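You operate a simulated robot arm through the tools that you are given. There is no shell and no other tool. Be economical: measure what you need, move in short steps, check, and stop when the job is done.

Carry out the task below with a simulated robot arm. There is one attempt and no reset: what you move stays moved.

JOB
Brew a small coffee with the green capsule and serve it on the white saucer.
Fine: use the white cup under the spout, leave the lever locked and the drip tray pulled out.
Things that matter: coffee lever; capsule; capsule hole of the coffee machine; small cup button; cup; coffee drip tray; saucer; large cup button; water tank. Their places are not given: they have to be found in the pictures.

It is judged by the outcome, as a careful person would: the job done as asked, and still so three seconds after it is handed in. It fails if anything else is knocked over, pushed out of place, dropped, spilled or broken.

ROBOT AND FRAMES
A 6-joint arm with a two-finger parallel gripper, fixed in place. Base frame: the origin is at the foot of the arm, x ahead of it, y to its left, z up; the work surface is at about z = 0.71. Lengths are in m, angles in degrees, forces in N, time in s.
With the tool pointing down near the work surface it reaches from about 0.24 to 0.72 m from the base axis. Its first joint turns from -66.0 to 66.0 degrees. Payload 2.45 kg.
Tool frame: the origin (TCP) lies between the finger pads and is the grasp point; the fingertips stand 0.024 m ahead of it; z points along the fingers, y is the line along which they close. The gripper opens to 0.068 m. The fingers are 0.017 m wide and 0.01 m thick; the gripper's body (0.04 by 0.07 m) begins 0.041 m behind the TCP.
Orientation is told as [roll, pitch, yaw] about the base's x, y, z axes, in that order, counted from this pose: with the fingers straight down and closing along the base's y, the tool's x points along the base's -x, its y along +y and its z along -z.

CONTROLS
- The arm moves only by the tool drive_tool. Its argument "steps" is a list of rows, each a list of 3 entries, a list of its own where there are three numbers: the shift along the base's x, y, z in m, then the turn, a rotation vector about the base's x, y, z in degrees, then the finger opening in m, from 0 to 0.068. In form: [[[x, y, z], [ax, ay, az], grip], ...]. A call has 1 to 20 rows; each row is the pose to reach, as a shift and turn from the pose commanded when the call began. Rows are played at 5 a second. More than 0.05 m and 8.6 degrees between two rows, or a gripper value outside its range, and nothing of the call is played. Where a pose cannot be reached the arm comes as near as it can. A force on the tool above 90 N (or 10 N above the force at the start of the call, whichever is more), or a blocked arm, ends the call early, and 0.2 s more pass. The fingers move at their own pace (about 0.108 m/s each) and stop on an object; they squeeze with about 36 N. The grip force told is the motor's: it shows also when the fingers shut on nothing. Time passes only in rows, and 0.2 s behind the last, so rows that repeat a pose let the fingers close. It gives the time, the measured TCP pose, the force on the tool (base axes), the opening and the grip force at its end, in the units of the frame above (readings bear some noise).
- Cameras (640 x 400 px; columns grow to the right, rows downward): "scene" is fixed at [0.1647, 0.4086, 1.4689]; the picture's right is [-0.79, -0.62, 0.00], its down [-0.34, 0.43, -0.84] and it looks along [0.51, -0.66, -0.55] (base axes); focal length 316 px, centre (320, 200). "wrist" rides on the gripper at [0.084, 0.011, -0.075] in the tool frame; the picture's right is [-0.13, 0.99, 0.00], its down [-0.60, -0.08, -0.79] and it looks along [-0.79, -0.10, 0.61] (tool axes); focal length 251 px, centre (320, 200).
- capture(camera): a new picture of that camera. No time passes.
- probe_pixels(camera, pixels): for up to 12 pixels [column, row] of the newest picture of that camera ("zoom" is the newest enlarged one), the place [x, y, z] in the base frame of the surface seen there, good to about 0.002 m. No time passes.
- inspect(camera, box): a new picture of the part [left, top, right, bottom] of that camera's present view, enlarged. No time passes.
- sign_off(): hands the job in; it is judged then, once.

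Keep the steps short. Do not move on a guess: measure, check each grasp and each placing, and mend mistakes. In all there are 80 turns and 54 pictures (those below and enlarged ones count). Leave the gripper open and the arm clear of the work at the hand-in unless told otherwise, and finish with a single line.

The tools are called as name(argument=value, ...) on one line, values as JSON. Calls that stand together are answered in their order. drive_tool: Moves the arm, as the interface text tells. Its arguments: {"type":"object","properties":{"steps":{"type":"array"}},"required":["steps"]} The other tools are called the same way: capture (camera) takes a picture; probe_pixels (camera, pixels) gives the place of the surface under pixels of a picture; inspect (camera, box) takes an enlarged picture of a part of a camera's view; sign_off () hands the job in.

At the start:

```text
time_s: 0.0
eef_pos: [0.4149, -0.2569, 1.2441]
tcp_rot: [-0.1, -0.1, -0.1]
ft_force: [-1.0, 0.6, 0.0]
opening: 0.068
grip_force: 0.0
```

scene: 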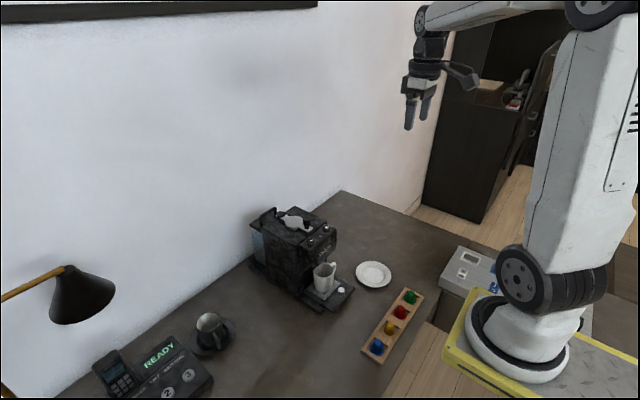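
wrist: 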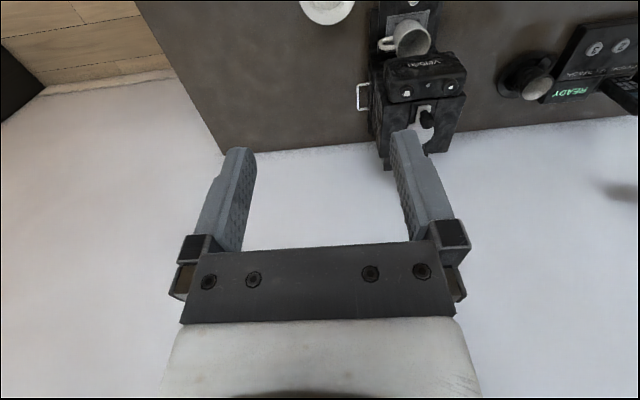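

I see the coffee machine at about (295,250), the saucer at (373,274) and the capsule rack at (393,325). I'll zoom in on these first.

inspect(camera="scene", box=[230, 190, 430, 315])

inspect(camera="wrist", box=[340, 0, 500, 180])

inspect(camera="scene", box=[60, 260, 440, 400])

```text
3.20 times, centred on (330, 252) of scene
```

zoom: 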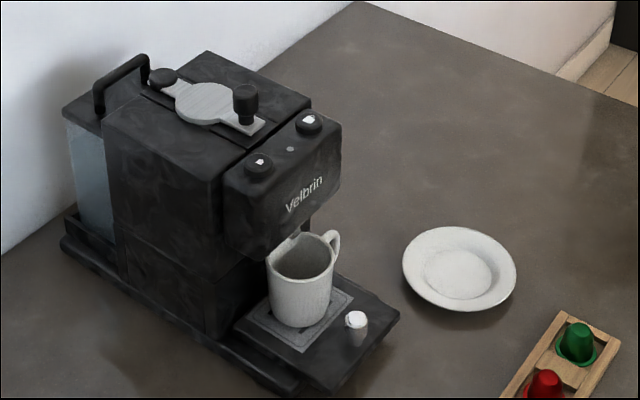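

```text
2.22 times, centred on (420, 90) of wrist
```

zoom: 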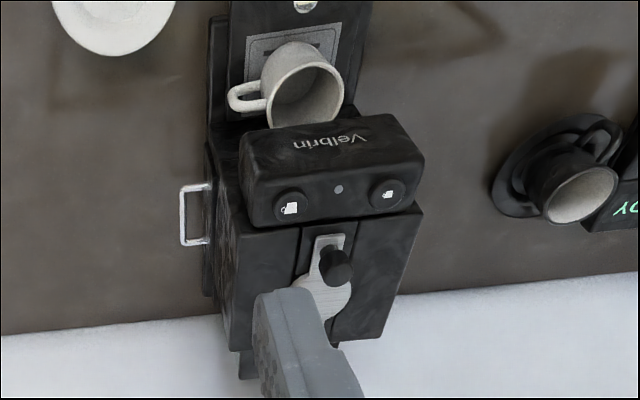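

```text
1.68 times, centred on (250, 330) of scene
```

zoom: 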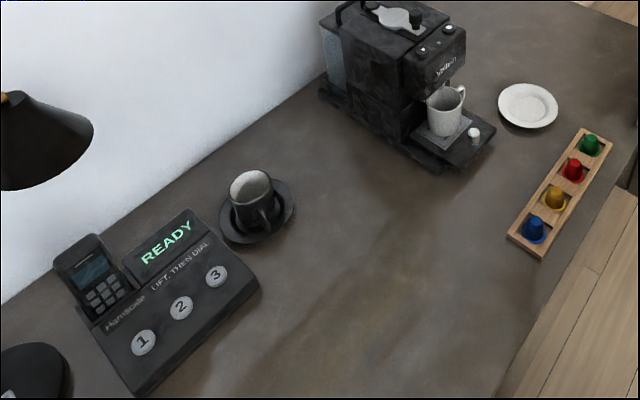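

I see the cup already on the tray, and a lever with a black knob on top of the machine. I'll probe key points in the scene picture: lever knob, plate, buttons, tray knob, saucer and capsules.

inspect(camera="scene", box=[240, 195, 360, 270])

probe_pixels(camera="scene", pixels=[[306, 217], [294, 222], [311, 240], [326, 227], [341, 289], [374, 274], [411, 293], [268, 212], [354, 291], [325, 264], [336, 264], [326, 300]])

```text
5.33 times, centred on (300, 232) of scene
```

zoom: 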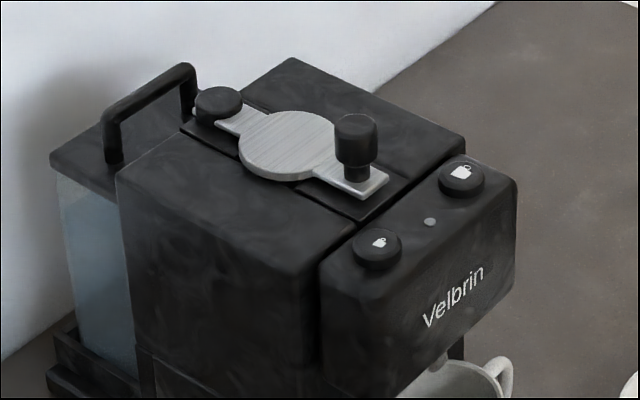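

```text
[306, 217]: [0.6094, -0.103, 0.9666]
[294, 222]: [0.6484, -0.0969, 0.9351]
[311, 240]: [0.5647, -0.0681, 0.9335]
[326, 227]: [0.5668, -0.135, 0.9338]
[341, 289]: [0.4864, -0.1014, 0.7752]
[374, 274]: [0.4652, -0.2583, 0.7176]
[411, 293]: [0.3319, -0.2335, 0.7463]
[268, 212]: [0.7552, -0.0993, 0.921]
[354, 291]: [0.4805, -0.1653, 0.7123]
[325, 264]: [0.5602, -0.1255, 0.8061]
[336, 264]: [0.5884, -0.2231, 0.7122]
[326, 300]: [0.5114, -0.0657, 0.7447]
```

The machine faces -x with its centre at y≈-0.10. The small-cup icon is on the left button (about 0.565,-0.068) and the large one is at y≈-0.135. I'll move the wrist camera in to see the lever and tray more closely.

drive_tool(steps=[[[0.007, 0.03, -0.02], [0, 0, 0], 0.068], [[0.014, 0.06, -0.04], [0, 0, 0], 0.068], [[0.02, 0.09, -0.06], [0, 0, 0], 0.068], [[0.03, 0.125, -0.075], [0, 0, 0], 0.068], [[0.035, 0.157, -0.094], [0, 0, 0], 0.068]])

capture(camera="wrist")

```text
time_s: 1.2
eef_pos: [0.4492, -0.0977, 1.149]
tcp_rot: [0.0, -0.1, -0.2]
ft_force: [-0.6, 0.7, 0.0]
opening: 0.068
grip_force: 0.0
```

```text
47 pictures are left
```

wrist: 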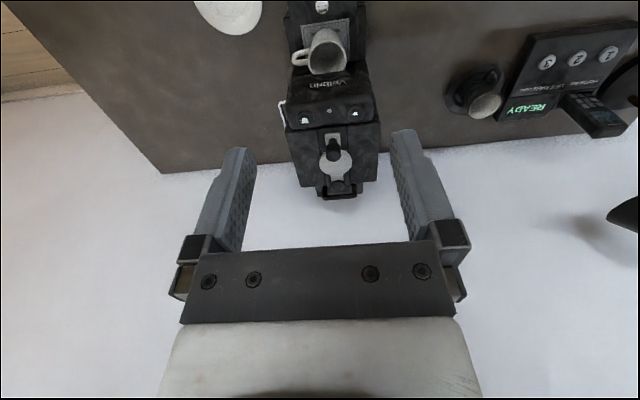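

Machine centred in the view around (330,120). Enlarging it.

inspect(camera="wrist", box=[270, 70, 400, 200])

inspect(camera="wrist", box=[260, 0, 400, 100])

```text
3.08 times, centred on (335, 135) of wrist
```

zoom: 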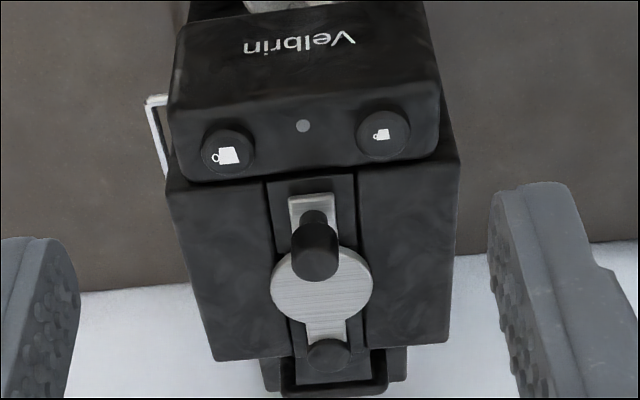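

```text
4.00 times, centred on (330, 50) of wrist
```

zoom: 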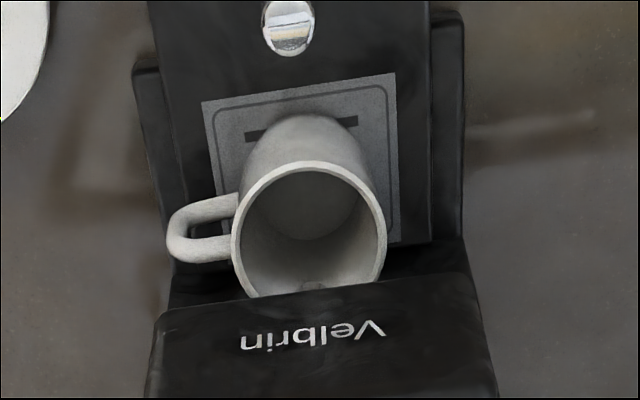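

The lever's plate covers the capsule hole, its knob sits at the front, and there is a round pivot at the back. The tray holds the cup, handle toward -y. I'll probe the tray, base edges, cup and plaque in this zoom, then look from a lower position.

probe_pixels(camera="zoom", pixels=[[290, 30], [215, 10], [150, 85], [445, 30], [310, 165], [385, 230], [236, 230], [175, 240], [300, 97], [305, 200], [240, 90], [260, 275]])

drive_tool(steps=[[[-0.03, 0, -0.035], [0, 0, 0], 0.068], [[-0.06, 0, -0.07], [0, 0, 0], 0.068], [[-0.09, 0, -0.105], [0, 0, 0], 0.068], [[-0.11, 0, -0.145], [0, 0, 0], 0.068], [[-0.13, 0, -0.19], [0, 0, 0], 0.068]])

capture(camera="wrist")

```text
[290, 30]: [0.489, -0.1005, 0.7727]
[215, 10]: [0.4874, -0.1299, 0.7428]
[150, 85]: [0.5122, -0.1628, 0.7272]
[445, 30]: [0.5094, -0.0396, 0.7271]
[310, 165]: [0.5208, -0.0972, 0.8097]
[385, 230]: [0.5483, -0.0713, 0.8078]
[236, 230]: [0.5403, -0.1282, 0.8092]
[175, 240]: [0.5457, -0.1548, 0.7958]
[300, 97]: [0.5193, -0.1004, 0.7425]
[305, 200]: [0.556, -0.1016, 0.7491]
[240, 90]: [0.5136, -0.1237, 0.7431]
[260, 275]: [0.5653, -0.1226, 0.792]
```

```text
time_s: 2.4
eef_pos: [0.3289, -0.1057, 0.957]
tcp_rot: [0.0, 0.0, 0.0]
ft_force: [0.3, -1.3, -1.0]
opening: 0.068
grip_force: 0.1
out of reach, approached as far as the arm can: row 5
```

```text
44 pictures are left
```

wrist: 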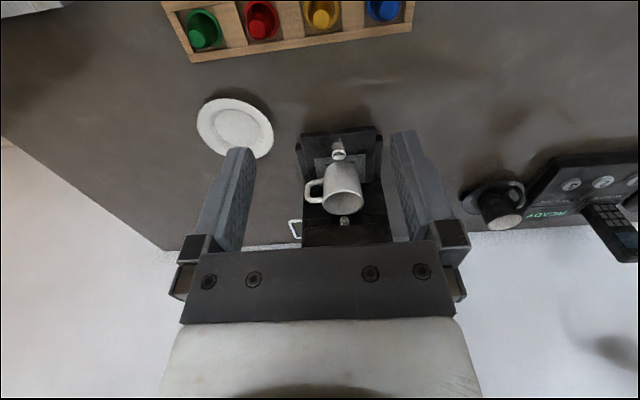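

inspect(camera="wrist", box=[280, 120, 400, 245])

```text
3.20 times, centred on (340, 182) of wrist
```

zoom: 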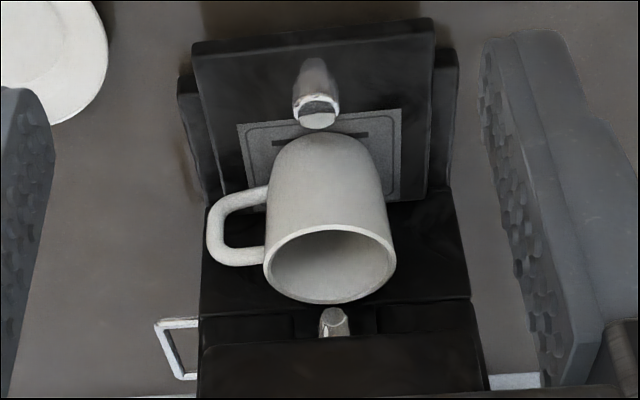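

probe_pixels(camera="zoom", pixels=[[335, 318], [335, 300], [265, 265], [393, 255], [330, 228], [210, 240], [240, 195], [170, 340], [158, 325], [195, 60], [183, 90], [460, 300]])

probe_pixels(camera="wrist", pixels=[[203, 25], [207, 40], [195, 17], [260, 13], [190, 60], [247, 53], [235, 130], [200, 130], [272, 132], [235, 156], [235, 103], [320, 15]])

```text
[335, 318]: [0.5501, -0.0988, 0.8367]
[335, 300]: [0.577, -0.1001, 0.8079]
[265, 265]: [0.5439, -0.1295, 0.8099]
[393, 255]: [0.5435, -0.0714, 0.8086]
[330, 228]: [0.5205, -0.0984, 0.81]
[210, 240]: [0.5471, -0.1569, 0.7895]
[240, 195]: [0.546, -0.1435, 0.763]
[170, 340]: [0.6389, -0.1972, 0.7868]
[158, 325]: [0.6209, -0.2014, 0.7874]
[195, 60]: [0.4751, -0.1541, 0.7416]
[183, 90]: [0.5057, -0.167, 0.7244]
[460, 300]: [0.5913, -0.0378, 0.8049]
```

```text
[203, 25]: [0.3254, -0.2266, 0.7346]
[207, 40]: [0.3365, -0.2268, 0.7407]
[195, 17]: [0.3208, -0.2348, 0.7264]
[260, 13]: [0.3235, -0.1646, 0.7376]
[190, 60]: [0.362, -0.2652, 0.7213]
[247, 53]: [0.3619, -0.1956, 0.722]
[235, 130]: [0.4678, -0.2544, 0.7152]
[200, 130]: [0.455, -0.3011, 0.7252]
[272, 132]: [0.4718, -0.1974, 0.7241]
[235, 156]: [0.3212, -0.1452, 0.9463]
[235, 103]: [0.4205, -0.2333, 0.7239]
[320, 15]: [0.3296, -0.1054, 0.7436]
```

Cup rim centre is (0.549,-0.100), top z 0.81, right under the spout at (0.55,-0.099,0.837). The green capsule is near (0.334,-0.229). Next I'll measure the lever on a scene zoom.

inspect(camera="scene", box=[250, 195, 340, 251])

probe_pixels(camera="zoom", pixels=[[400, 112], [400, 180], [427, 205], [300, 150], [210, 110], [200, 155], [300, 240], [430, 90], [340, 225], [285, 70], [150, 180], [385, 150]])

```text
7.11 times, centred on (295, 223) of scene
```

zoom: 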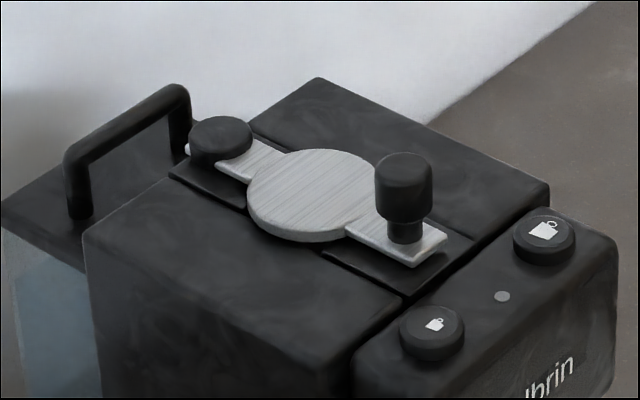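

```text
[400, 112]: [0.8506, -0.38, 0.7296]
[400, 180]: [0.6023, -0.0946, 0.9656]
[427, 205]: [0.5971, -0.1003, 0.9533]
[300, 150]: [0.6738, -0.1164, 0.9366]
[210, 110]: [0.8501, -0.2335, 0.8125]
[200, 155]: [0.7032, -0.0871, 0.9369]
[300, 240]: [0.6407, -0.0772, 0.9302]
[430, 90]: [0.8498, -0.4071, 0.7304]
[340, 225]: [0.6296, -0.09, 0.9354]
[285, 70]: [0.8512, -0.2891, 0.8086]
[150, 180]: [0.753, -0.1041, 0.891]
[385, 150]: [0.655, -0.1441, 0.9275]
```

The lever plate (z 0.936) sits just above the machine top (0.928), with a round vertical pivot near (0.70,-0.095). The knob is at (0.608,-0.10), top z 0.967. I'll move above the knob.

drive_tool(steps=[[[0.03, 0, 0.03], [0, 0, 0], 0.05], [[0.06, 0, 0.06], [0, 0, 0], 0.05], [[0.1, 0, 0.075], [0, 0, 0], 0.05], [[0.145, 0, 0.075], [0, 0, 0], 0.05], [[0.19, 0, 0.075], [0, 0, 0], 0.05], [[0.235, 0, 0.075], [0, 0, 0], 0.05], [[0.28, 0, 0.075], [0, 0, 0], 0.05], [[0.28, 0, 0.075], [0, 0, 0], 0.05]])

capture(camera="wrist")

```text
time_s: 4.2
eef_pos: [0.612, -0.1051, 1.0312]
tcp_rot: [-0.1, -0.1, -0.2]
ft_force: [0.4, -0.2, 0.0]
opening: 0.0501
grip_force: 0.1
```

```text
41 pictures are left
```

wrist: 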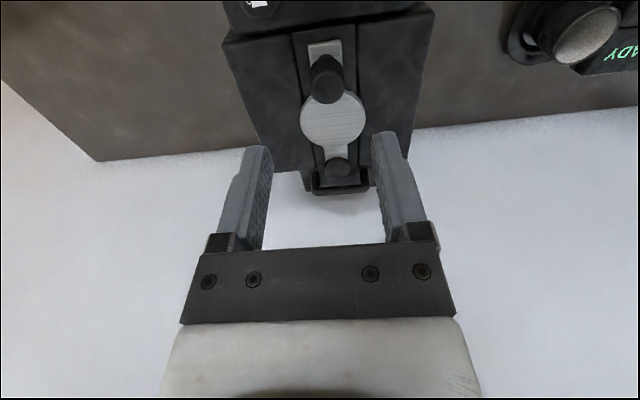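

probe_pixels(camera="wrist", pixels=[[328, 92], [328, 98], [313, 85], [342, 85], [327, 60], [335, 120], [302, 120], [365, 120], [337, 165], [326, 42], [310, 70], [380, 60]])

```text
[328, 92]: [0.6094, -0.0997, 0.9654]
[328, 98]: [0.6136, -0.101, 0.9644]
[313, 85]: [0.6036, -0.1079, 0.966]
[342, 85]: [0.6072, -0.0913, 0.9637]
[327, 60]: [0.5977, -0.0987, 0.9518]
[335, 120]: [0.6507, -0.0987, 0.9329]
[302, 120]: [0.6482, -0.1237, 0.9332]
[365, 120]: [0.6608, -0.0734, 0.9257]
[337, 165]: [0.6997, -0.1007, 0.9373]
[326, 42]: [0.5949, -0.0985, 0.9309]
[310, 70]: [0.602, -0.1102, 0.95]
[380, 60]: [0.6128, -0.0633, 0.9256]
```

Knob centre (0.607,-0.100), plate centre (0.65,-0.099), pivot (0.70,-0.10). Descending to the knob and closing gently on it.

drive_tool(steps=[[[-0.005, 0.005, -0.025], [0, 0, 0], 0.05], [[-0.005, 0.005, -0.05], [0, 0, 0], 0.05], [[-0.005, 0.005, -0.068], [0, 0, 0], 0.05], [[-0.005, 0.005, -0.068], [0, 0, 0], 0.015], [[-0.005, 0.005, -0.068], [0, 0, 0], 0.015]])

```text
time_s: 5.4
eef_pos: [0.6064, -0.1003, 0.9648]
tcp_rot: [0.0, -0.1, -0.1]
ft_force: [0.7, 1.0, -1.6]
opening: 0.0212
grip_force: 37.8
```

The knob is held (opening 0.021). I'll test which way the lever goes with a small sideways move first.

drive_tool(steps=[[[0, 0.004, 0], [0, 0, 0], 0.015], [[0, 0.008, 0], [0, 0, 0], 0.015]])

```text
time_s: 6.0
eef_pos: [0.6062, -0.0987, 0.9648]
tcp_rot: [-0.4, -0.3, -0.3]
ft_force: [9.6, -48.5, -14.3]
opening: 0.0215
grip_force: 38.4
```

Strong resistance toward +y (-48 N), so it doesn't swing that way. I'll go back and test upward.

drive_tool(steps=[[[0, -0.008, 0], [0, 0, 0], 0.015], [[0, -0.008, 0.004], [0, 0, 0], 0.015], [[0, -0.008, 0.008], [0, 0, 0], 0.015]])

```text
time_s: 6.8
eef_pos: [0.6035, -0.0987, 0.97]
tcp_rot: [0.1, 0.4, -0.1]
ft_force: [4.1, -14.9, -26.5]
opening: 0.0213
grip_force: 38.3
```

inspect(camera="scene", box=[250, 185, 350, 248])

```text
6.35 times, centred on (300, 216) of scene
```

zoom: 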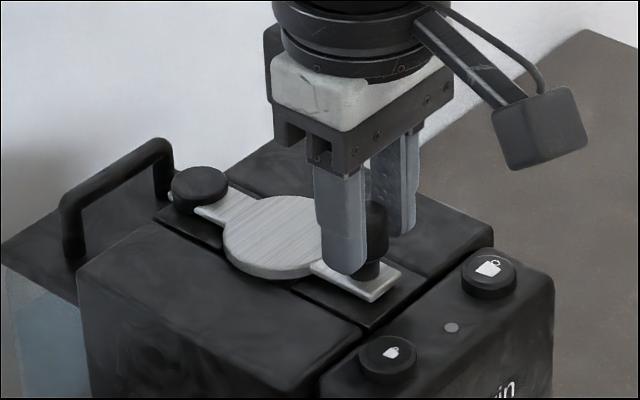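

The lever hasn't visibly lifted. I'll return to the starting height and test toward -y.

drive_tool(steps=[[[0, 0, -0.008], [0, 0, 0], 0.015], [[0, -0.004, -0.008], [0, 0, 0], 0.015], [[0, -0.008, -0.008], [0, 0, 0], 0.015]])

```text
time_s: 7.6
eef_pos: [0.6058, -0.1065, 0.9666]
tcp_rot: [-0.1, -0.4, 0.0]
ft_force: [-8.1, 1.5, 23.7]
opening: 0.0212
grip_force: 38.9
```

It moves freely toward -y, so the lever swings that way around the pivot. I'll follow the arc about (0.70,-0.10), radius 0.093, turning the gripper with it.

drive_tool(steps=[[[0.002, -0.0128, 0.002], [0, 0, 8], 0.015], [[0.0058, -0.0252, 0.002], [0, 0, 16], 0.015], [[0.0113, -0.037, 0.002], [0, 0, 24], 0.015], [[0.0184, -0.0479, 0.002], [0, 0, 32], 0.015]])

inspect(camera="scene", box=[250, 185, 350, 248])

```text
time_s: 8.6
eef_pos: [0.6233, -0.1547, 0.967]
tcp_rot: [-0.1, -0.1, 32.1]
ft_force: [1.6, -0.9, 10.9]
opening: 0.0211
grip_force: 38.3
```

```text
6.35 times, centred on (300, 216) of scene
```

zoom: 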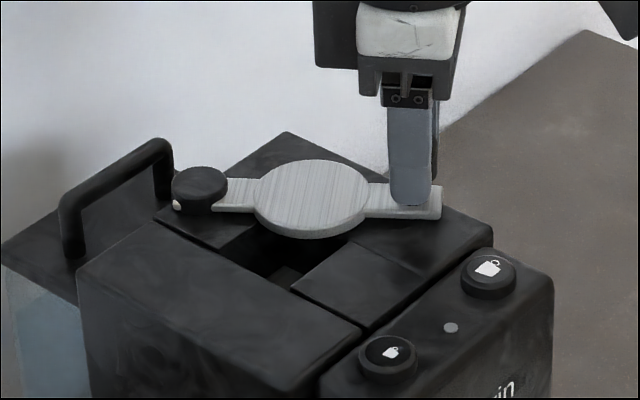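

The lever swings and the hole is appearing. Continuing the arc.

drive_tool(steps=[[[0.0085, -0.0097, 0.001], [0, 0, 8], 0.015], [[0.0183, -0.0183, 0.001], [0, 0, 16], 0.015], [[0.0292, -0.0253, 0.001], [0, 0, 24], 0.015], [[0.0409, -0.0308, 0.001], [0, 0, 32], 0.015], [[0.0533, -0.0346, 0.001], [0, 0, 40], 0.015]])

inspect(camera="scene", box=[250, 185, 350, 248])

```text
time_s: 9.8
eef_pos: [0.6762, -0.1933, 0.9678]
tcp_rot: [0.0, 0.2, 72.1]
ft_force: [-5.7, -24.6, -10.4]
opening: 0.0214
grip_force: 38.0
```

```text
6.35 times, centred on (300, 216) of scene
```

zoom: 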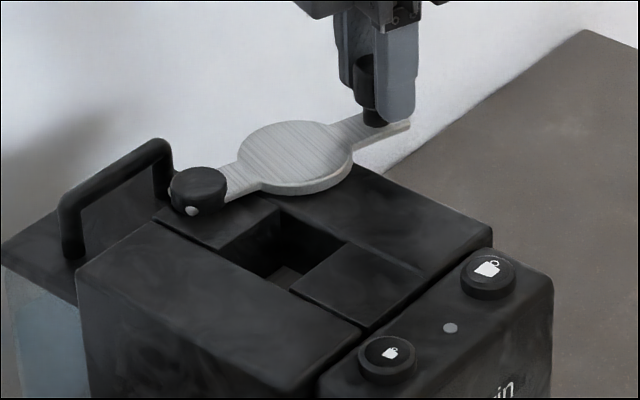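

The hole is clear now. I'll release, rise, and measure the hole.

probe_pixels(camera="zoom", pixels=[[288, 290], [347, 243], [280, 210], [222, 252], [285, 270], [250, 240], [300, 225], [250, 215], [340, 270], [245, 260], [310, 265], [270, 280]])

drive_tool(steps=[[[0, 0, 0], [0, 0, 0], 0.05], [[0, 0, 0], [0, 0, 0], 0.05], [[0, 0, 0.04], [0, 0, 0], 0.05], [[0, 0, 0.08], [0, 0, 0], 0.05]])

```text
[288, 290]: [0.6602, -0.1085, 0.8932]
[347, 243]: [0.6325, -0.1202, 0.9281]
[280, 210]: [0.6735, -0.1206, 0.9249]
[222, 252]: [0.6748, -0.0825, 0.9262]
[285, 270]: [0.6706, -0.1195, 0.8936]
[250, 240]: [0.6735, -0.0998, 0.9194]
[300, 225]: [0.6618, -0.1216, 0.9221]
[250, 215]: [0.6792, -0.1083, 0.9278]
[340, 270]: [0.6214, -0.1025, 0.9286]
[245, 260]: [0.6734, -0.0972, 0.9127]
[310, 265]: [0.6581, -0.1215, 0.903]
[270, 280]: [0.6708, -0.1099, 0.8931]
```

```text
time_s: 10.8
eef_pos: [0.6787, -0.19, 1.0496]
tcp_rot: [-0.1, -0.1, 72.0]
ft_force: [-1.7, -0.7, 0.5]
opening: 0.0499
grip_force: 0.0
```

The hole is about 0.042 square, centred (0.653,-0.101), floor z 0.893, top 0.928. Next: go above the green capsule and turn yaw back.

drive_tool(steps=[[[-0.036, -0.004, 0.01], [0, 0, -8], 0.06], [[-0.072, -0.008, 0.01], [0, 0, -16], 0.06], [[-0.108, -0.012, 0.01], [0, 0, -24], 0.06], [[-0.144, -0.016, 0.01], [0, 0, -32], 0.06], [[-0.18, -0.02, 0], [0, 0, -40], 0.06], [[-0.216, -0.024, -0.02], [0, 0, -48], 0.06], [[-0.252, -0.028, -0.05], [0, 0, -56], 0.06], [[-0.288, -0.032, -0.08], [0, 0, -64], 0.06], [[-0.324, -0.036, -0.1], [0, 0, -72], 0.06], [[-0.345, -0.039, -0.12], [0, 0, -72], 0.06]])

inspect(camera="wrist", box=[220, 0, 420, 125])

inspect(camera="scene", box=[360, 270, 450, 370])

```text
time_s: 13.0
eef_pos: [0.331, -0.2291, 0.9297]
tcp_rot: [-0.1, -0.1, -0.1]
ft_force: [-0.1, 0.7, 0.2]
opening: 0.0602
grip_force: 0.0
```

```text
3.20 times, centred on (320, 62) of wrist
```

zoom: 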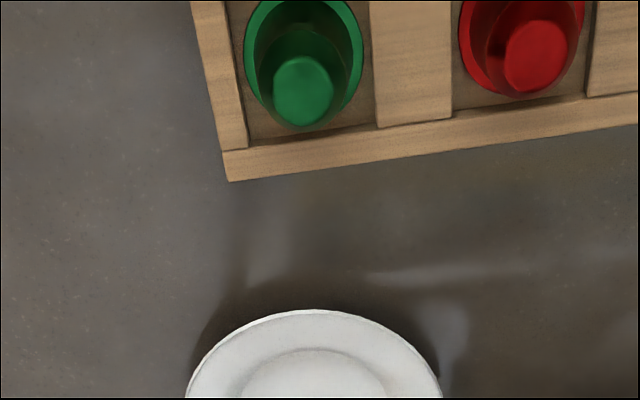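

```text
4.00 times, centred on (405, 320) of scene
```

zoom: 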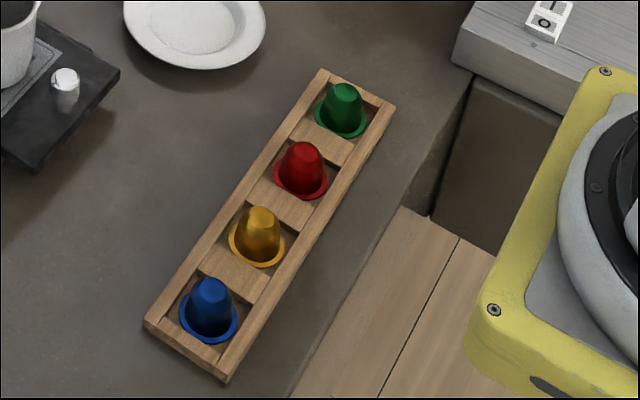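

The capsules stand upright with the flange at the bottom, in wells. I'll measure the green one.

probe_pixels(camera="zoom", pixels=[[342, 90], [352, 92], [334, 92], [342, 110], [318, 116], [342, 133], [363, 122], [325, 145], [370, 100], [330, 78], [386, 112], [300, 120]])

capture(camera="wrist")

probe_pixels(camera="wrist", pixels=[[315, 28], [306, 28], [324, 28], [315, 33], [298, 10], [333, 10], [315, 39], [288, 20], [345, 20], [315, 22], [290, 48], [350, 33]])

```text
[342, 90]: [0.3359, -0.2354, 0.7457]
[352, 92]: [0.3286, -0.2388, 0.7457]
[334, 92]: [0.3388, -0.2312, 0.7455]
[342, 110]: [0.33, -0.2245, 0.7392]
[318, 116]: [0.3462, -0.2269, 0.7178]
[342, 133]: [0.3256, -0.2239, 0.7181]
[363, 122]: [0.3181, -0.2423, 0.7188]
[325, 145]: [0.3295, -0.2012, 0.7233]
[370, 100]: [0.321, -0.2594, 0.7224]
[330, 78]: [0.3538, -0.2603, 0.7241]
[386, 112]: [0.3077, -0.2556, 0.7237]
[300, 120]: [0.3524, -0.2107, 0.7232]
```

```text
35 pictures are left
```

wrist: 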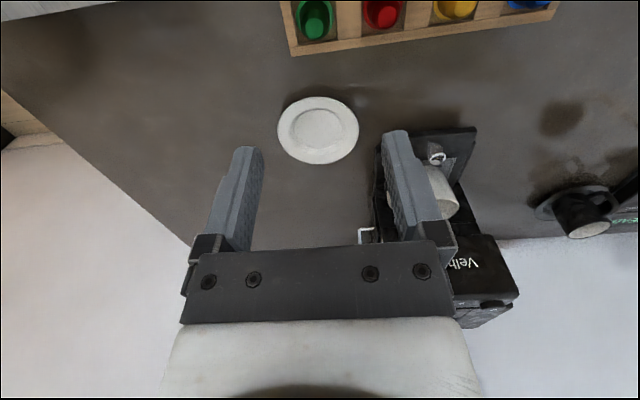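

```text
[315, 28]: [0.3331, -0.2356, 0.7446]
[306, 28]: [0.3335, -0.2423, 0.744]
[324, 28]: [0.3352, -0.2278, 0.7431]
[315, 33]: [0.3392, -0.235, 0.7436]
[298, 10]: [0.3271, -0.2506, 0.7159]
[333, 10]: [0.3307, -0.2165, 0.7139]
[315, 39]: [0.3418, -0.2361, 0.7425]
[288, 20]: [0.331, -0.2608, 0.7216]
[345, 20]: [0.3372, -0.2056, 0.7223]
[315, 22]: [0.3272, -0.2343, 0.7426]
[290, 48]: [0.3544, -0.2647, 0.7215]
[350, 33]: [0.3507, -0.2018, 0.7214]
```

Capsule centre (0.333,-0.2345), top 0.745, flange at 0.717, well walls at 0.723. Descending with fingers along y, tips to z≈0.728, then closing.

drive_tool(steps=[[[0.002, -0.0054, -0.045], [0, 0, 0], 0.05], [[0.002, -0.0054, -0.09], [0, 0, 0], 0.05], [[0.002, -0.0054, -0.135], [0, 0, 0], 0.05], [[0.002, -0.0054, -0.16], [0, 0, 0], 0.05], [[0.002, -0.0054, -0.178], [0, 0, 0], 0.05], [[0.002, -0.0054, -0.178], [0, 0, 0], 0.05]])

inspect(camera="scene", box=[370, 260, 450, 320])

```text
time_s: 14.4
eef_pos: [0.3342, -0.2351, 0.7512]
tcp_rot: [-0.1, -0.1, -0.1]
ft_force: [0.7, -0.1, 0.5]
opening: 0.0503
grip_force: 0.0
```

```text
6.67 times, centred on (410, 290) of scene
```

zoom: 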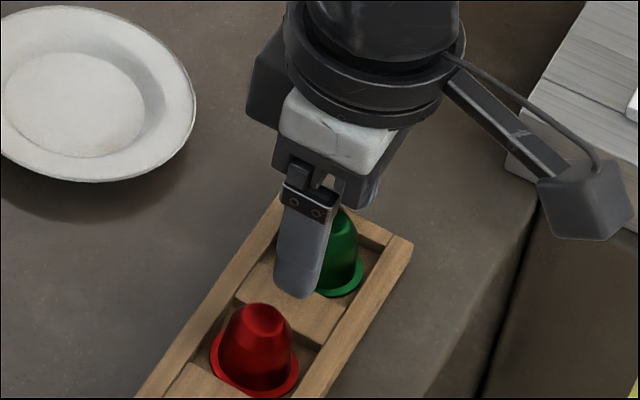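

Fingers straddle the green capsule. Closing and lifting straight.

drive_tool(steps=[[[0, 0, 0], [0, 0, 0], 0.012], [[0, 0, 0], [0, 0, 0], 0.012], [[0, 0, 0], [0, 0, 0], 0.012], [[0, 0, 0.02], [0, 0, 0], 0.012], [[0, 0, 0.05], [0, 0, 0], 0.012], [[0, 0, 0.09], [0, 0, 0], 0.012], [[0, 0, 0.13], [0, 0, 0], 0.012], [[0, 0, 0.17], [0, 0, 0], 0.012], [[0, 0, 0.21], [0, 0, 0], 0.012], [[0, 0, 0.25], [0, 0, 0], 0.012]])

inspect(camera="scene", box=[370, 160, 490, 320])

```text
time_s: 16.6
eef_pos: [0.3362, -0.2352, 1.0004]
tcp_rot: [-0.1, -0.1, -0.1]
ft_force: [0.9, -1.0, -0.1]
opening: 0.0172
grip_force: 35.5
```

```text
2.50 times, centred on (430, 240) of scene
```

zoom: 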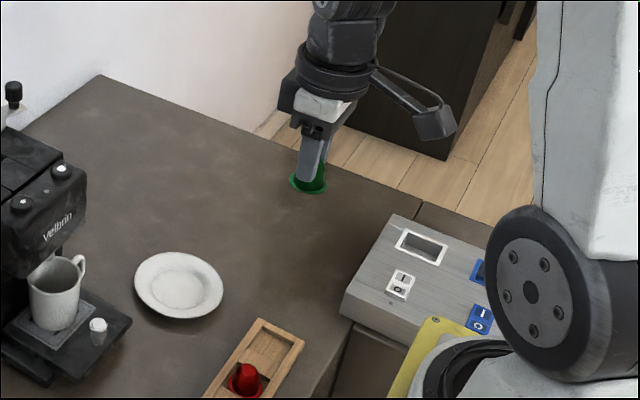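

Capsule is held (opening 0.017). Carrying it above the hole (0.653,-0.101).

drive_tool(steps=[[[0.04, 0.017, 0.01], [0, 0, 0], 0.012], [[0.08, 0.034, 0.01], [0, 0, 0], 0.012], [[0.12, 0.051, 0.01], [0, 0, 0], 0.012], [[0.16, 0.068, 0.01], [0, 0, 0], 0.012], [[0.2, 0.084, 0.01], [0, 0, 0], 0.012], [[0.24, 0.101, 0.01], [0, 0, 0], 0.012], [[0.28, 0.118, 0.01], [0, 0, 0], 0.012], [[0.317, 0.134, 0], [0, 0, 0], 0.012], [[0.317, 0.134, -0.01], [0, 0, 0], 0.012], [[0.317, 0.134, -0.02], [0, 0, 0], 0.012]])

inspect(camera="scene", box=[250, 180, 350, 243])

capture(camera="wrist")

```text
time_s: 18.8
eef_pos: [0.6522, -0.0998, 0.9808]
tcp_rot: [-0.1, -0.1, -0.2]
ft_force: [-0.5, 0.8, 0.0]
opening: 0.0165
grip_force: 35.1
```

```text
6.35 times, centred on (300, 212) of scene
```

zoom: 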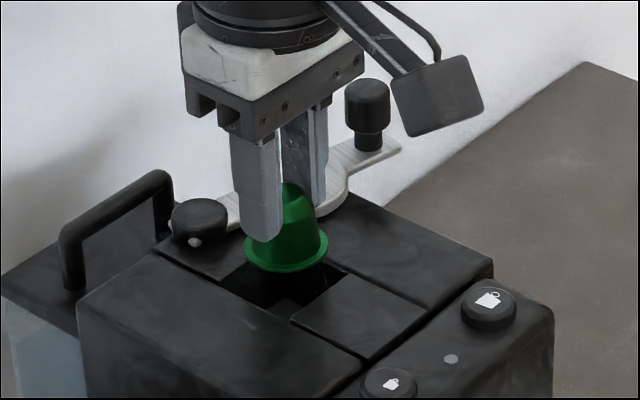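

```text
31 pictures are left
```

wrist: 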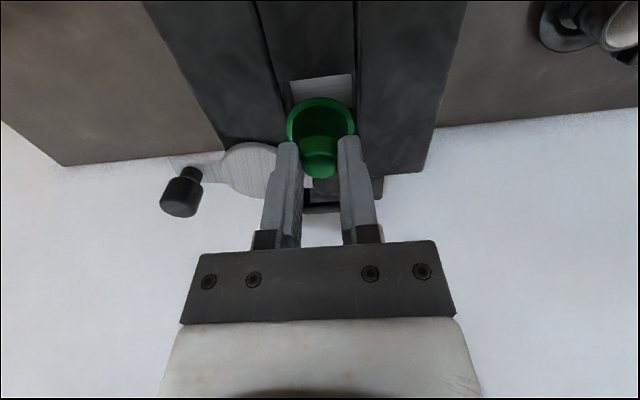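

Checking hole edges against the flange in this picture.

probe_pixels(camera="wrist", pixels=[[322, 71], [293, 76], [350, 70], [290, 85], [357, 85], [285, 100], [360, 100], [320, 88], [288, 120], [354, 118], [320, 100], [320, 82]])

```text
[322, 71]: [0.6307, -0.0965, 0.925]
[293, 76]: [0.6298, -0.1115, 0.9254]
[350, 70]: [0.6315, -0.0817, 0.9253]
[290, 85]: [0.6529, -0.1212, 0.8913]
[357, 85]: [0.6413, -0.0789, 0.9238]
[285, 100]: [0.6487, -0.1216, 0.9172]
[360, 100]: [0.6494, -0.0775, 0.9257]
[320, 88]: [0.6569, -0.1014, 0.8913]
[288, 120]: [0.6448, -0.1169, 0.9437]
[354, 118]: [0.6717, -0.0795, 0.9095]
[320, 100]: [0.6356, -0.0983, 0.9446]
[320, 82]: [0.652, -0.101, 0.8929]
```

The flange (centre about 0.653,-0.099) is aligned with the hole (centre 0.653,-0.100). I'll lower 0.027 so the flange is inside the mouth with the tips just above it, then open.

drive_tool(steps=[[[0, 0, -0.014], [0, 0, 0], 0.012], [[0, -0.0005, -0.027], [0, 0, 0], 0.012], [[0, -0.0005, -0.027], [0, 0, 0], 0.012], [[0, -0.0005, -0.027], [0, 0, 0], 0.032], [[0, -0.0005, -0.027], [0, 0, 0], 0.032], [[0, -0.0005, 0.01], [0, 0, 0], 0.032], [[0, -0.0005, 0.05], [0, 0, 0], 0.032], [[-0.03, -0.0005, 0.08], [0, 0, 0], 0.032]])

inspect(camera="scene", box=[250, 180, 350, 243])

inspect(camera="wrist", box=[220, 20, 420, 210])

```text
time_s: 20.6
eef_pos: [0.6181, -0.1023, 1.0604]
tcp_rot: [-0.1, -0.1, 0.1]
ft_force: [0.2, -0.5, -0.3]
opening: 0.032
grip_force: 0.0
```

```text
6.35 times, centred on (300, 212) of scene
```

zoom: 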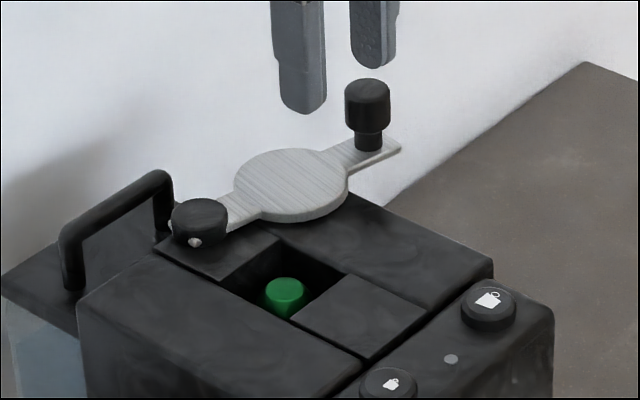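

```text
2.11 times, centred on (320, 115) of wrist
```

zoom: 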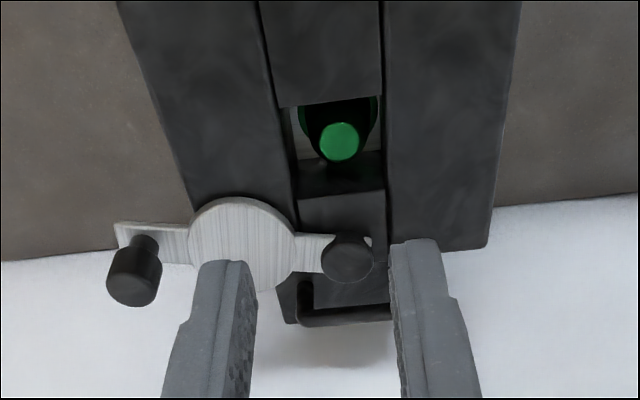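

Capsule stands upright in the hole. Probing the lever knob's parked place and the capsule top.

probe_pixels(camera="zoom", pixels=[[133, 290], [110, 280], [157, 275], [120, 235], [240, 240], [345, 260], [338, 140], [133, 300], [343, 275]])

```text
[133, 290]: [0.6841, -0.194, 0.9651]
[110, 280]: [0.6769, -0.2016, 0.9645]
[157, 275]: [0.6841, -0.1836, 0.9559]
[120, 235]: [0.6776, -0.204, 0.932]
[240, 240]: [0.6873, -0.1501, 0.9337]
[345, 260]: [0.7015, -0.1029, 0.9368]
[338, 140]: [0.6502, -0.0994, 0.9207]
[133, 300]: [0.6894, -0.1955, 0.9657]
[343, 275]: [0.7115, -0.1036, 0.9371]
```

Knob is parked at (0.681,-0.1925). Moving above it with yaw 72°.

drive_tool(steps=[[[0.007, -0.01, 0], [0, 0, 8], 0.05], [[0.014, -0.02, 0], [0, 0, 16], 0.05], [[0.021, -0.03, 0], [0, 0, 24], 0.05], [[0.028, -0.04, 0], [0, 0, 32], 0.05], [[0.035, -0.05, 0], [0, 0, 40], 0.05], [[0.042, -0.06, 0], [0, 0, 48], 0.05], [[0.049, -0.07, 0], [0, 0, 56], 0.05], [[0.056, -0.08, 0], [0, 0, 64], 0.05], [[0.062, -0.09, -0.01], [0, 0, 72], 0.05], [[0.062, -0.09, -0.04], [0, 0, 72], 0.05]])

inspect(camera="scene", box=[270, 170, 350, 220])

```text
time_s: 22.8
eef_pos: [0.6831, -0.1903, 1.0191]
tcp_rot: [0.1, -0.1, 72.0]
ft_force: [0.5, -0.9, -0.5]
opening: 0.0501
grip_force: 0.1
```

```text
8.00 times, centred on (310, 195) of scene
```

zoom: 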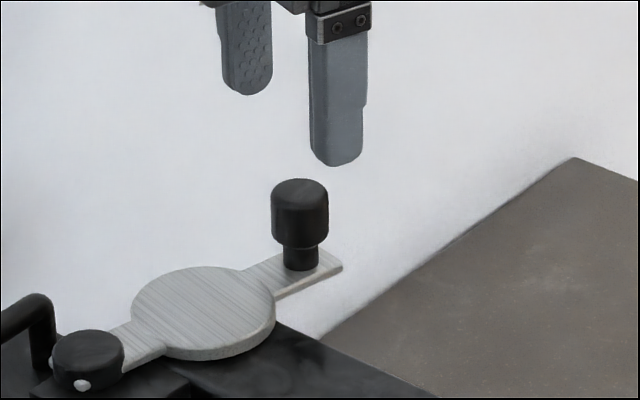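

Aligned above the knob. Lowering and closing.

drive_tool(steps=[[[-0.001, -0.002, -0.025], [0, 0, 0], 0.05], [[-0.001, -0.002, -0.053], [0, 0, 0], 0.05], [[-0.001, -0.002, -0.053], [0, 0, 0], 0.05], [[-0.001, -0.002, -0.053], [0, 0, 0], 0.015], [[-0.001, -0.002, -0.053], [0, 0, 0], 0.015], [[-0.001, -0.002, -0.053], [0, 0, 0], 0.015]])

```text
time_s: 24.2
eef_pos: [0.683, -0.1932, 0.9674]
tcp_rot: [-0.1, -0.2, 72.0]
ft_force: [-0.2, -0.7, -1.9]
opening: 0.0211
grip_force: 38.2
```

Held. Swinging the lever back along the arc to closed.

drive_tool(steps=[[[-0.0124, 0.0033, 0], [0, 0, -7.2], 0.015], [[-0.0243, 0.0082, 0], [0, 0, -14.4], 0.015], [[-0.0356, 0.0148, 0], [0, 0, -21.6], 0.015], [[-0.0456, 0.0229, 0], [0, 0, -28.8], 0.015], [[-0.0545, 0.0322, 0], [0, 0, -36], 0.015], [[-0.0621, 0.0426, 0], [0, 0, -43.2], 0.015], [[-0.0681, 0.054, 0], [0, 0, -50.4], 0.015], [[-0.0725, 0.0661, 0], [0, 0, -57.6], 0.015], [[-0.0752, 0.0789, 0], [0, 0, -64.8], 0.015], [[-0.0761, 0.0925, 0], [0, 0, -72], 0.015], [[-0.0761, 0.0935, 0], [0, 0, -72], 0.015]])

inspect(camera="scene", box=[250, 180, 350, 243])

```text
time_s: 26.6
eef_pos: [0.6053, -0.1003, 0.967]
tcp_rot: [-0.1, -0.3, -0.1]
ft_force: [13.2, -0.5, 2.8]
opening: 0.0211
grip_force: 38.5
```

```text
6.35 times, centred on (300, 212) of scene
```

zoom: 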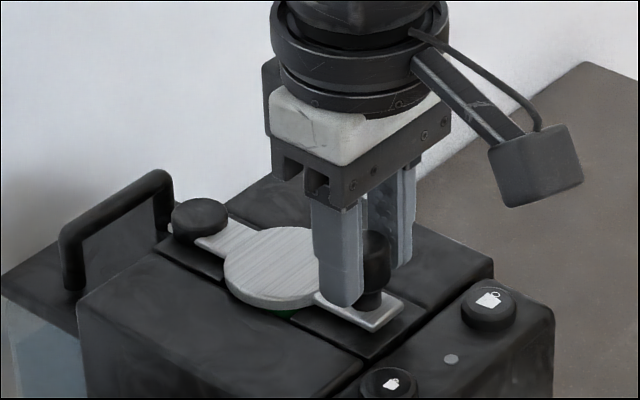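

Nearly closed with little force. Pushing slightly toward +y to seat it at its stop.

drive_tool(steps=[[[0.001, 0.003, 0], [0, 0, 0], 0.015], [[0.001, 0.006, 0], [0, 0, 0], 0.015]])

```text
time_s: 27.2
eef_pos: [0.6069, -0.0987, 0.9687]
tcp_rot: [-0.2, -0.2, 0.0]
ft_force: [7.9, -36.1, 5.4]
opening: 0.0214
grip_force: 39.1
```

At the stop (-36 N). Relaxing, opening and rising, then looking.

drive_tool(steps=[[[0, -0.004, 0], [0, 0, 0], 0.015], [[0, -0.004, 0], [0, 0, 0], 0.04], [[0, -0.004, 0], [0, 0, 0], 0.04], [[0, -0.004, 0.03], [0, 0, 0], 0.04], [[-0.03, -0.004, 0.06], [0, 0, 0], 0.04]])

inspect(camera="wrist", box=[220, 0, 420, 170])

inspect(camera="scene", box=[250, 185, 350, 248])

```text
time_s: 28.4
eef_pos: [0.5781, -0.0975, 1.0275]
tcp_rot: [0.0, 0.0, 0.0]
ft_force: [0.2, 0.0, 0.4]
opening: 0.04
grip_force: 0.1
```

```text
2.35 times, centred on (320, 85) of wrist
```

zoom: 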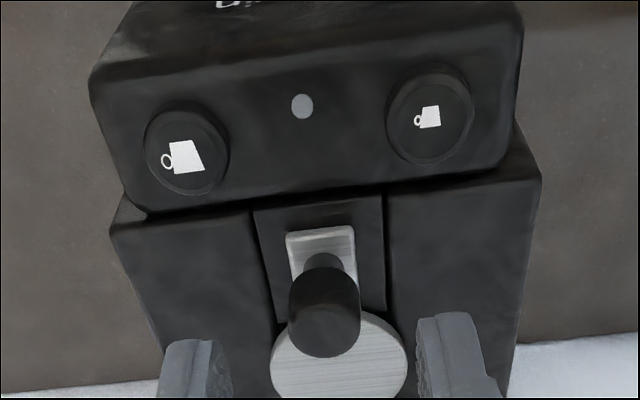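

```text
6.35 times, centred on (300, 216) of scene
```

zoom: 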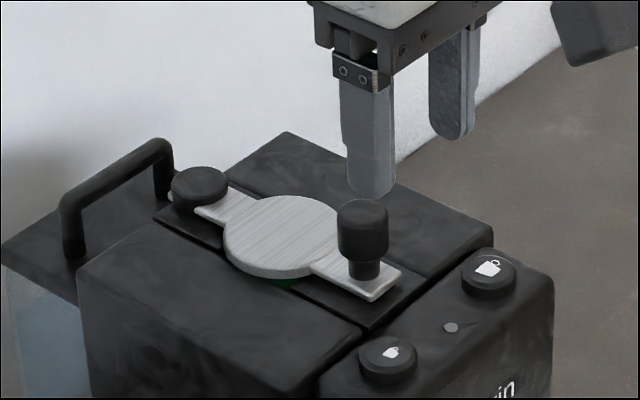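

Lever is closed and aligned. Measuring the small-cup button.

probe_pixels(camera="zoom", pixels=[[388, 355], [375, 350], [400, 350], [388, 343], [400, 360], [385, 365], [430, 340], [340, 372], [475, 330], [390, 395]])

```text
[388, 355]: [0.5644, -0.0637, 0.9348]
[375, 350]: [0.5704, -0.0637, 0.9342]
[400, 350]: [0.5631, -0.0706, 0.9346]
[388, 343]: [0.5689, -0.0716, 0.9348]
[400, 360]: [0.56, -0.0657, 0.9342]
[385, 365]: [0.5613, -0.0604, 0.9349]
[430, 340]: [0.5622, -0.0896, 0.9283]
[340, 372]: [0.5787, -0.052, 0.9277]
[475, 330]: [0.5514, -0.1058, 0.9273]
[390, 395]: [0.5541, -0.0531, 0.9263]
```

Button centre (0.565,-0.066), top 0.9345. Closing the fingers and moving to just above it.

drive_tool(steps=[[[-0.013, 0.0315, 0], [0, 0, 0], 0.0], [[-0.013, 0.0315, -0.02], [0, 0, 0], 0.0], [[-0.013, 0.0315, -0.045], [0, 0, 0], 0.0], [[-0.013, 0.0315, -0.06], [0, 0, 0], 0.0], [[-0.013, 0.0315, -0.06], [0, 0, 0], 0.0]])

inspect(camera="scene", box=[270, 195, 350, 295])

```text
time_s: 29.6
eef_pos: [0.5634, -0.0646, 0.9671]
tcp_rot: [-0.1, 0.0, -0.2]
ft_force: [-0.6, -0.3, 0.3]
opening: 0.0
grip_force: 23.2
```

```text
4.00 times, centred on (310, 245) of scene
```

zoom: 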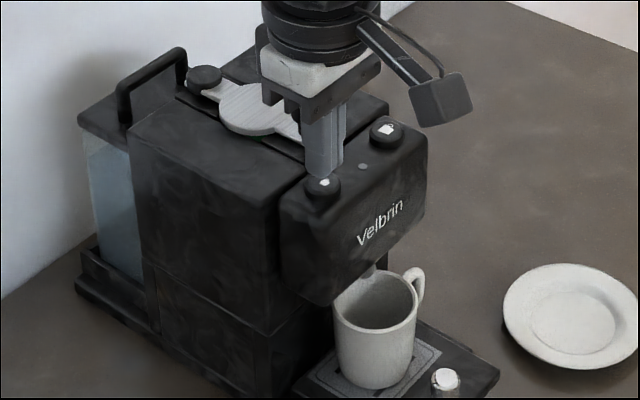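

Fingertips are centred over the small-cup button. Pressing gently a few millimetres, one press, then backing off.

drive_tool(steps=[[[0.001, -0.001, -0.006], [0, 0, 0], 0.0], [[0.001, -0.001, -0.009], [0, 0, 0], 0.0], [[0.001, -0.001, -0.012], [0, 0, 0], 0.0]])

inspect(camera="scene", box=[270, 195, 350, 295])

```text
time_s: 30.4
eef_pos: [0.5631, -0.0661, 0.9557]
tcp_rot: [0.0, 0.0, -0.1]
ft_force: [0.3, 0.1, -0.7]
opening: 0.0
grip_force: 23.9
```

```text
4.00 times, centred on (310, 245) of scene
```

zoom: 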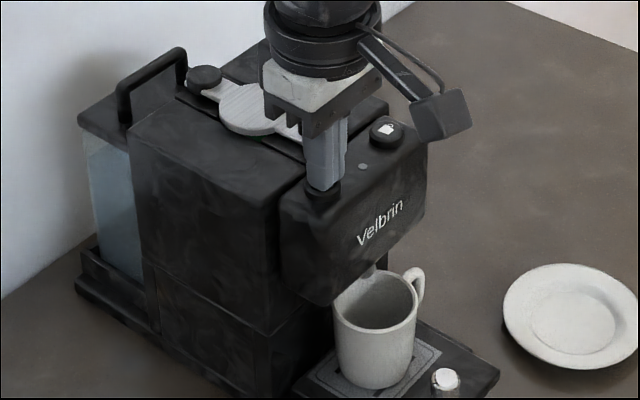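

Little force yet, and the light hasn't changed. Pressing a bit further.

drive_tool(steps=[[[0, 0, -0.002], [0, 0, 0], 0.0], [[0, 0, -0.004], [0, 0, 0], 0.0]])

inspect(camera="scene", box=[270, 195, 350, 295])

```text
time_s: 31.0
eef_pos: [0.5648, -0.0671, 0.9522]
tcp_rot: [-0.1, -0.1, -0.2]
ft_force: [-3.1, -1.1, 9.0]
opening: 0.0001
grip_force: 23.4
```

```text
4.00 times, centred on (310, 245) of scene
```

zoom: 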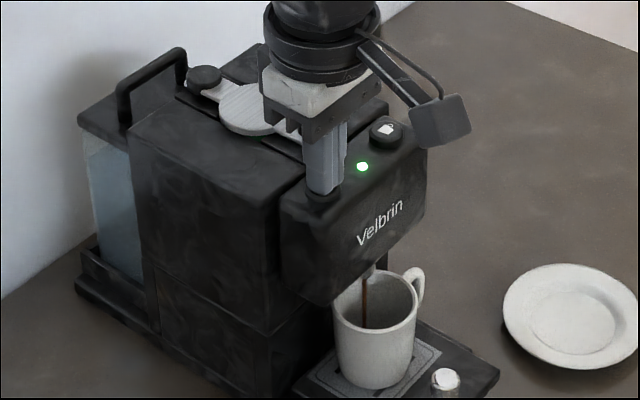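

The light is green and coffee is flowing. Releasing the button and backing off to the front while it brews.

drive_tool(steps=[[[0, 0, 0.01], [0, 0, 0], 0.0], [[0, 0, 0.04], [0, 0, 0], 0.03], [[-0.04, -0.01, 0.06], [0, 0, 0], 0.068], [[-0.085, -0.02, 0.065], [0, 0, 0], 0.068], [[-0.13, -0.03, 0.065], [0, 0, 0], 0.068], [[-0.15, -0.03, 0.065], [0, 0, 0], 0.068], [[-0.15, -0.03, 0.065], [0, 0, 0], 0.068], [[-0.15, -0.03, 0.065], [0, 0, 0], 0.068], [[-0.15, -0.03, 0.065], [0, 0, 0], 0.068], [[-0.15, -0.03, 0.065], [0, 0, 0], 0.068], [[-0.15, -0.03, 0.065], [0, 0, 0], 0.068], [[-0.15, -0.03, 0.065], [0, 0, 0], 0.068], [[-0.15, -0.03, 0.065], [0, 0, 0], 0.068], [[-0.15, -0.03, 0.065], [0, 0, 0], 0.068], [[-0.15, -0.03, 0.065], [0, 0, 0], 0.068], [[-0.15, -0.03, 0.065], [0, 0, 0], 0.068], [[-0.15, -0.03, 0.065], [0, 0, 0], 0.068], [[-0.15, -0.03, 0.065], [0, 0, 0], 0.068]])

inspect(camera="scene", box=[290, 220, 370, 310])

```text
time_s: 34.8
eef_pos: [0.4138, -0.096, 1.0165]
tcp_rot: [-0.1, -0.1, -0.1]
ft_force: [0.0, 0.5, -0.2]
opening: 0.0678
grip_force: 0.0
```

```text
4.44 times, centred on (330, 265) of scene
```

zoom: 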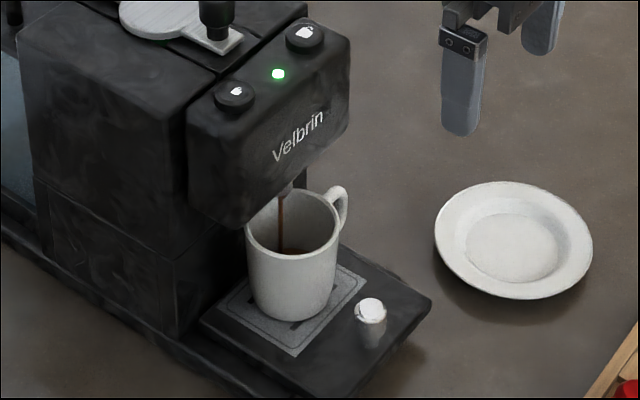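

Still flowing. Waiting more and measuring the tray knob and the head's front face meanwhile.

probe_pixels(camera="zoom", pixels=[[300, 140], [250, 215], [340, 70], [230, 150], [368, 305], [360, 310], [382, 312], [370, 340], [430, 300], [330, 395], [345, 160], [370, 355]])

drive_tool(steps=[[[0, 0, 0], [0, 0, 0], 0.068], [[0, 0, 0], [0, 0, 0], 0.068], [[0, 0, 0], [0, 0, 0], 0.068], [[0, 0, 0], [0, 0, 0], 0.068], [[0, 0, 0], [0, 0, 0], 0.068], [[0, 0, 0], [0, 0, 0], 0.068], [[0, 0, 0], [0, 0, 0], 0.068], [[0, 0, 0], [0, 0, 0], 0.068], [[0, 0, 0], [0, 0, 0], 0.068], [[0, 0, 0], [0, 0, 0], 0.068], [[0, 0, 0], [0, 0, 0], 0.068], [[0, 0, 0], [0, 0, 0], 0.068], [[0, 0, 0], [0, 0, 0], 0.068], [[0, 0, 0], [0, 0, 0], 0.068], [[0, 0, 0], [0, 0, 0], 0.068], [[0, 0, 0], [0, 0, 0], 0.068], [[0, 0, 0], [0, 0, 0], 0.068], [[0, 0, 0], [0, 0, 0], 0.068], [[0, 0, 0], [0, 0, 0], 0.068], [[0, 0, 0], [0, 0, 0], 0.068]])

inspect(camera="scene", box=[290, 220, 370, 310])

```text
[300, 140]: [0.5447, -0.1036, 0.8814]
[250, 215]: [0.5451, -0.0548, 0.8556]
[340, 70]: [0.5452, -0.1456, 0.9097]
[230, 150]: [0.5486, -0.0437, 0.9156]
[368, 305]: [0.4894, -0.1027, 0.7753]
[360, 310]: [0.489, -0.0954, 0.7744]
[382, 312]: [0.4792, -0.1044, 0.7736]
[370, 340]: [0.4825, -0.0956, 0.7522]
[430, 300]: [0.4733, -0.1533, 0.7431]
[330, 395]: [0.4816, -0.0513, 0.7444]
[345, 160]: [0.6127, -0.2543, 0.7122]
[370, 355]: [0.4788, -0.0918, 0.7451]
```

```text
time_s: 39.0
eef_pos: [0.4135, -0.0963, 1.0172]
tcp_rot: [-0.2, -0.1, 0.0]
ft_force: [-1.2, 0.8, -0.2]
opening: 0.0679
grip_force: 0.0
```

```text
4.44 times, centred on (330, 265) of scene
```

zoom: 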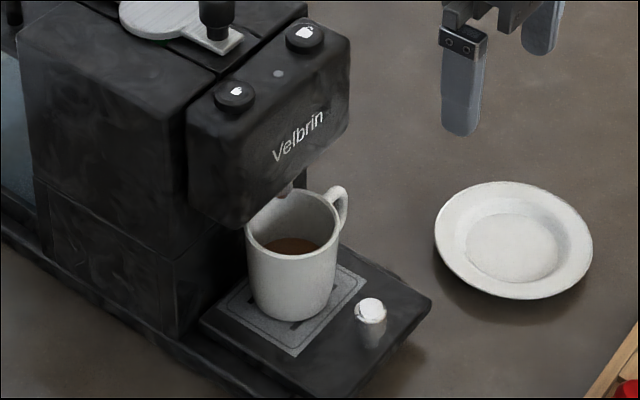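

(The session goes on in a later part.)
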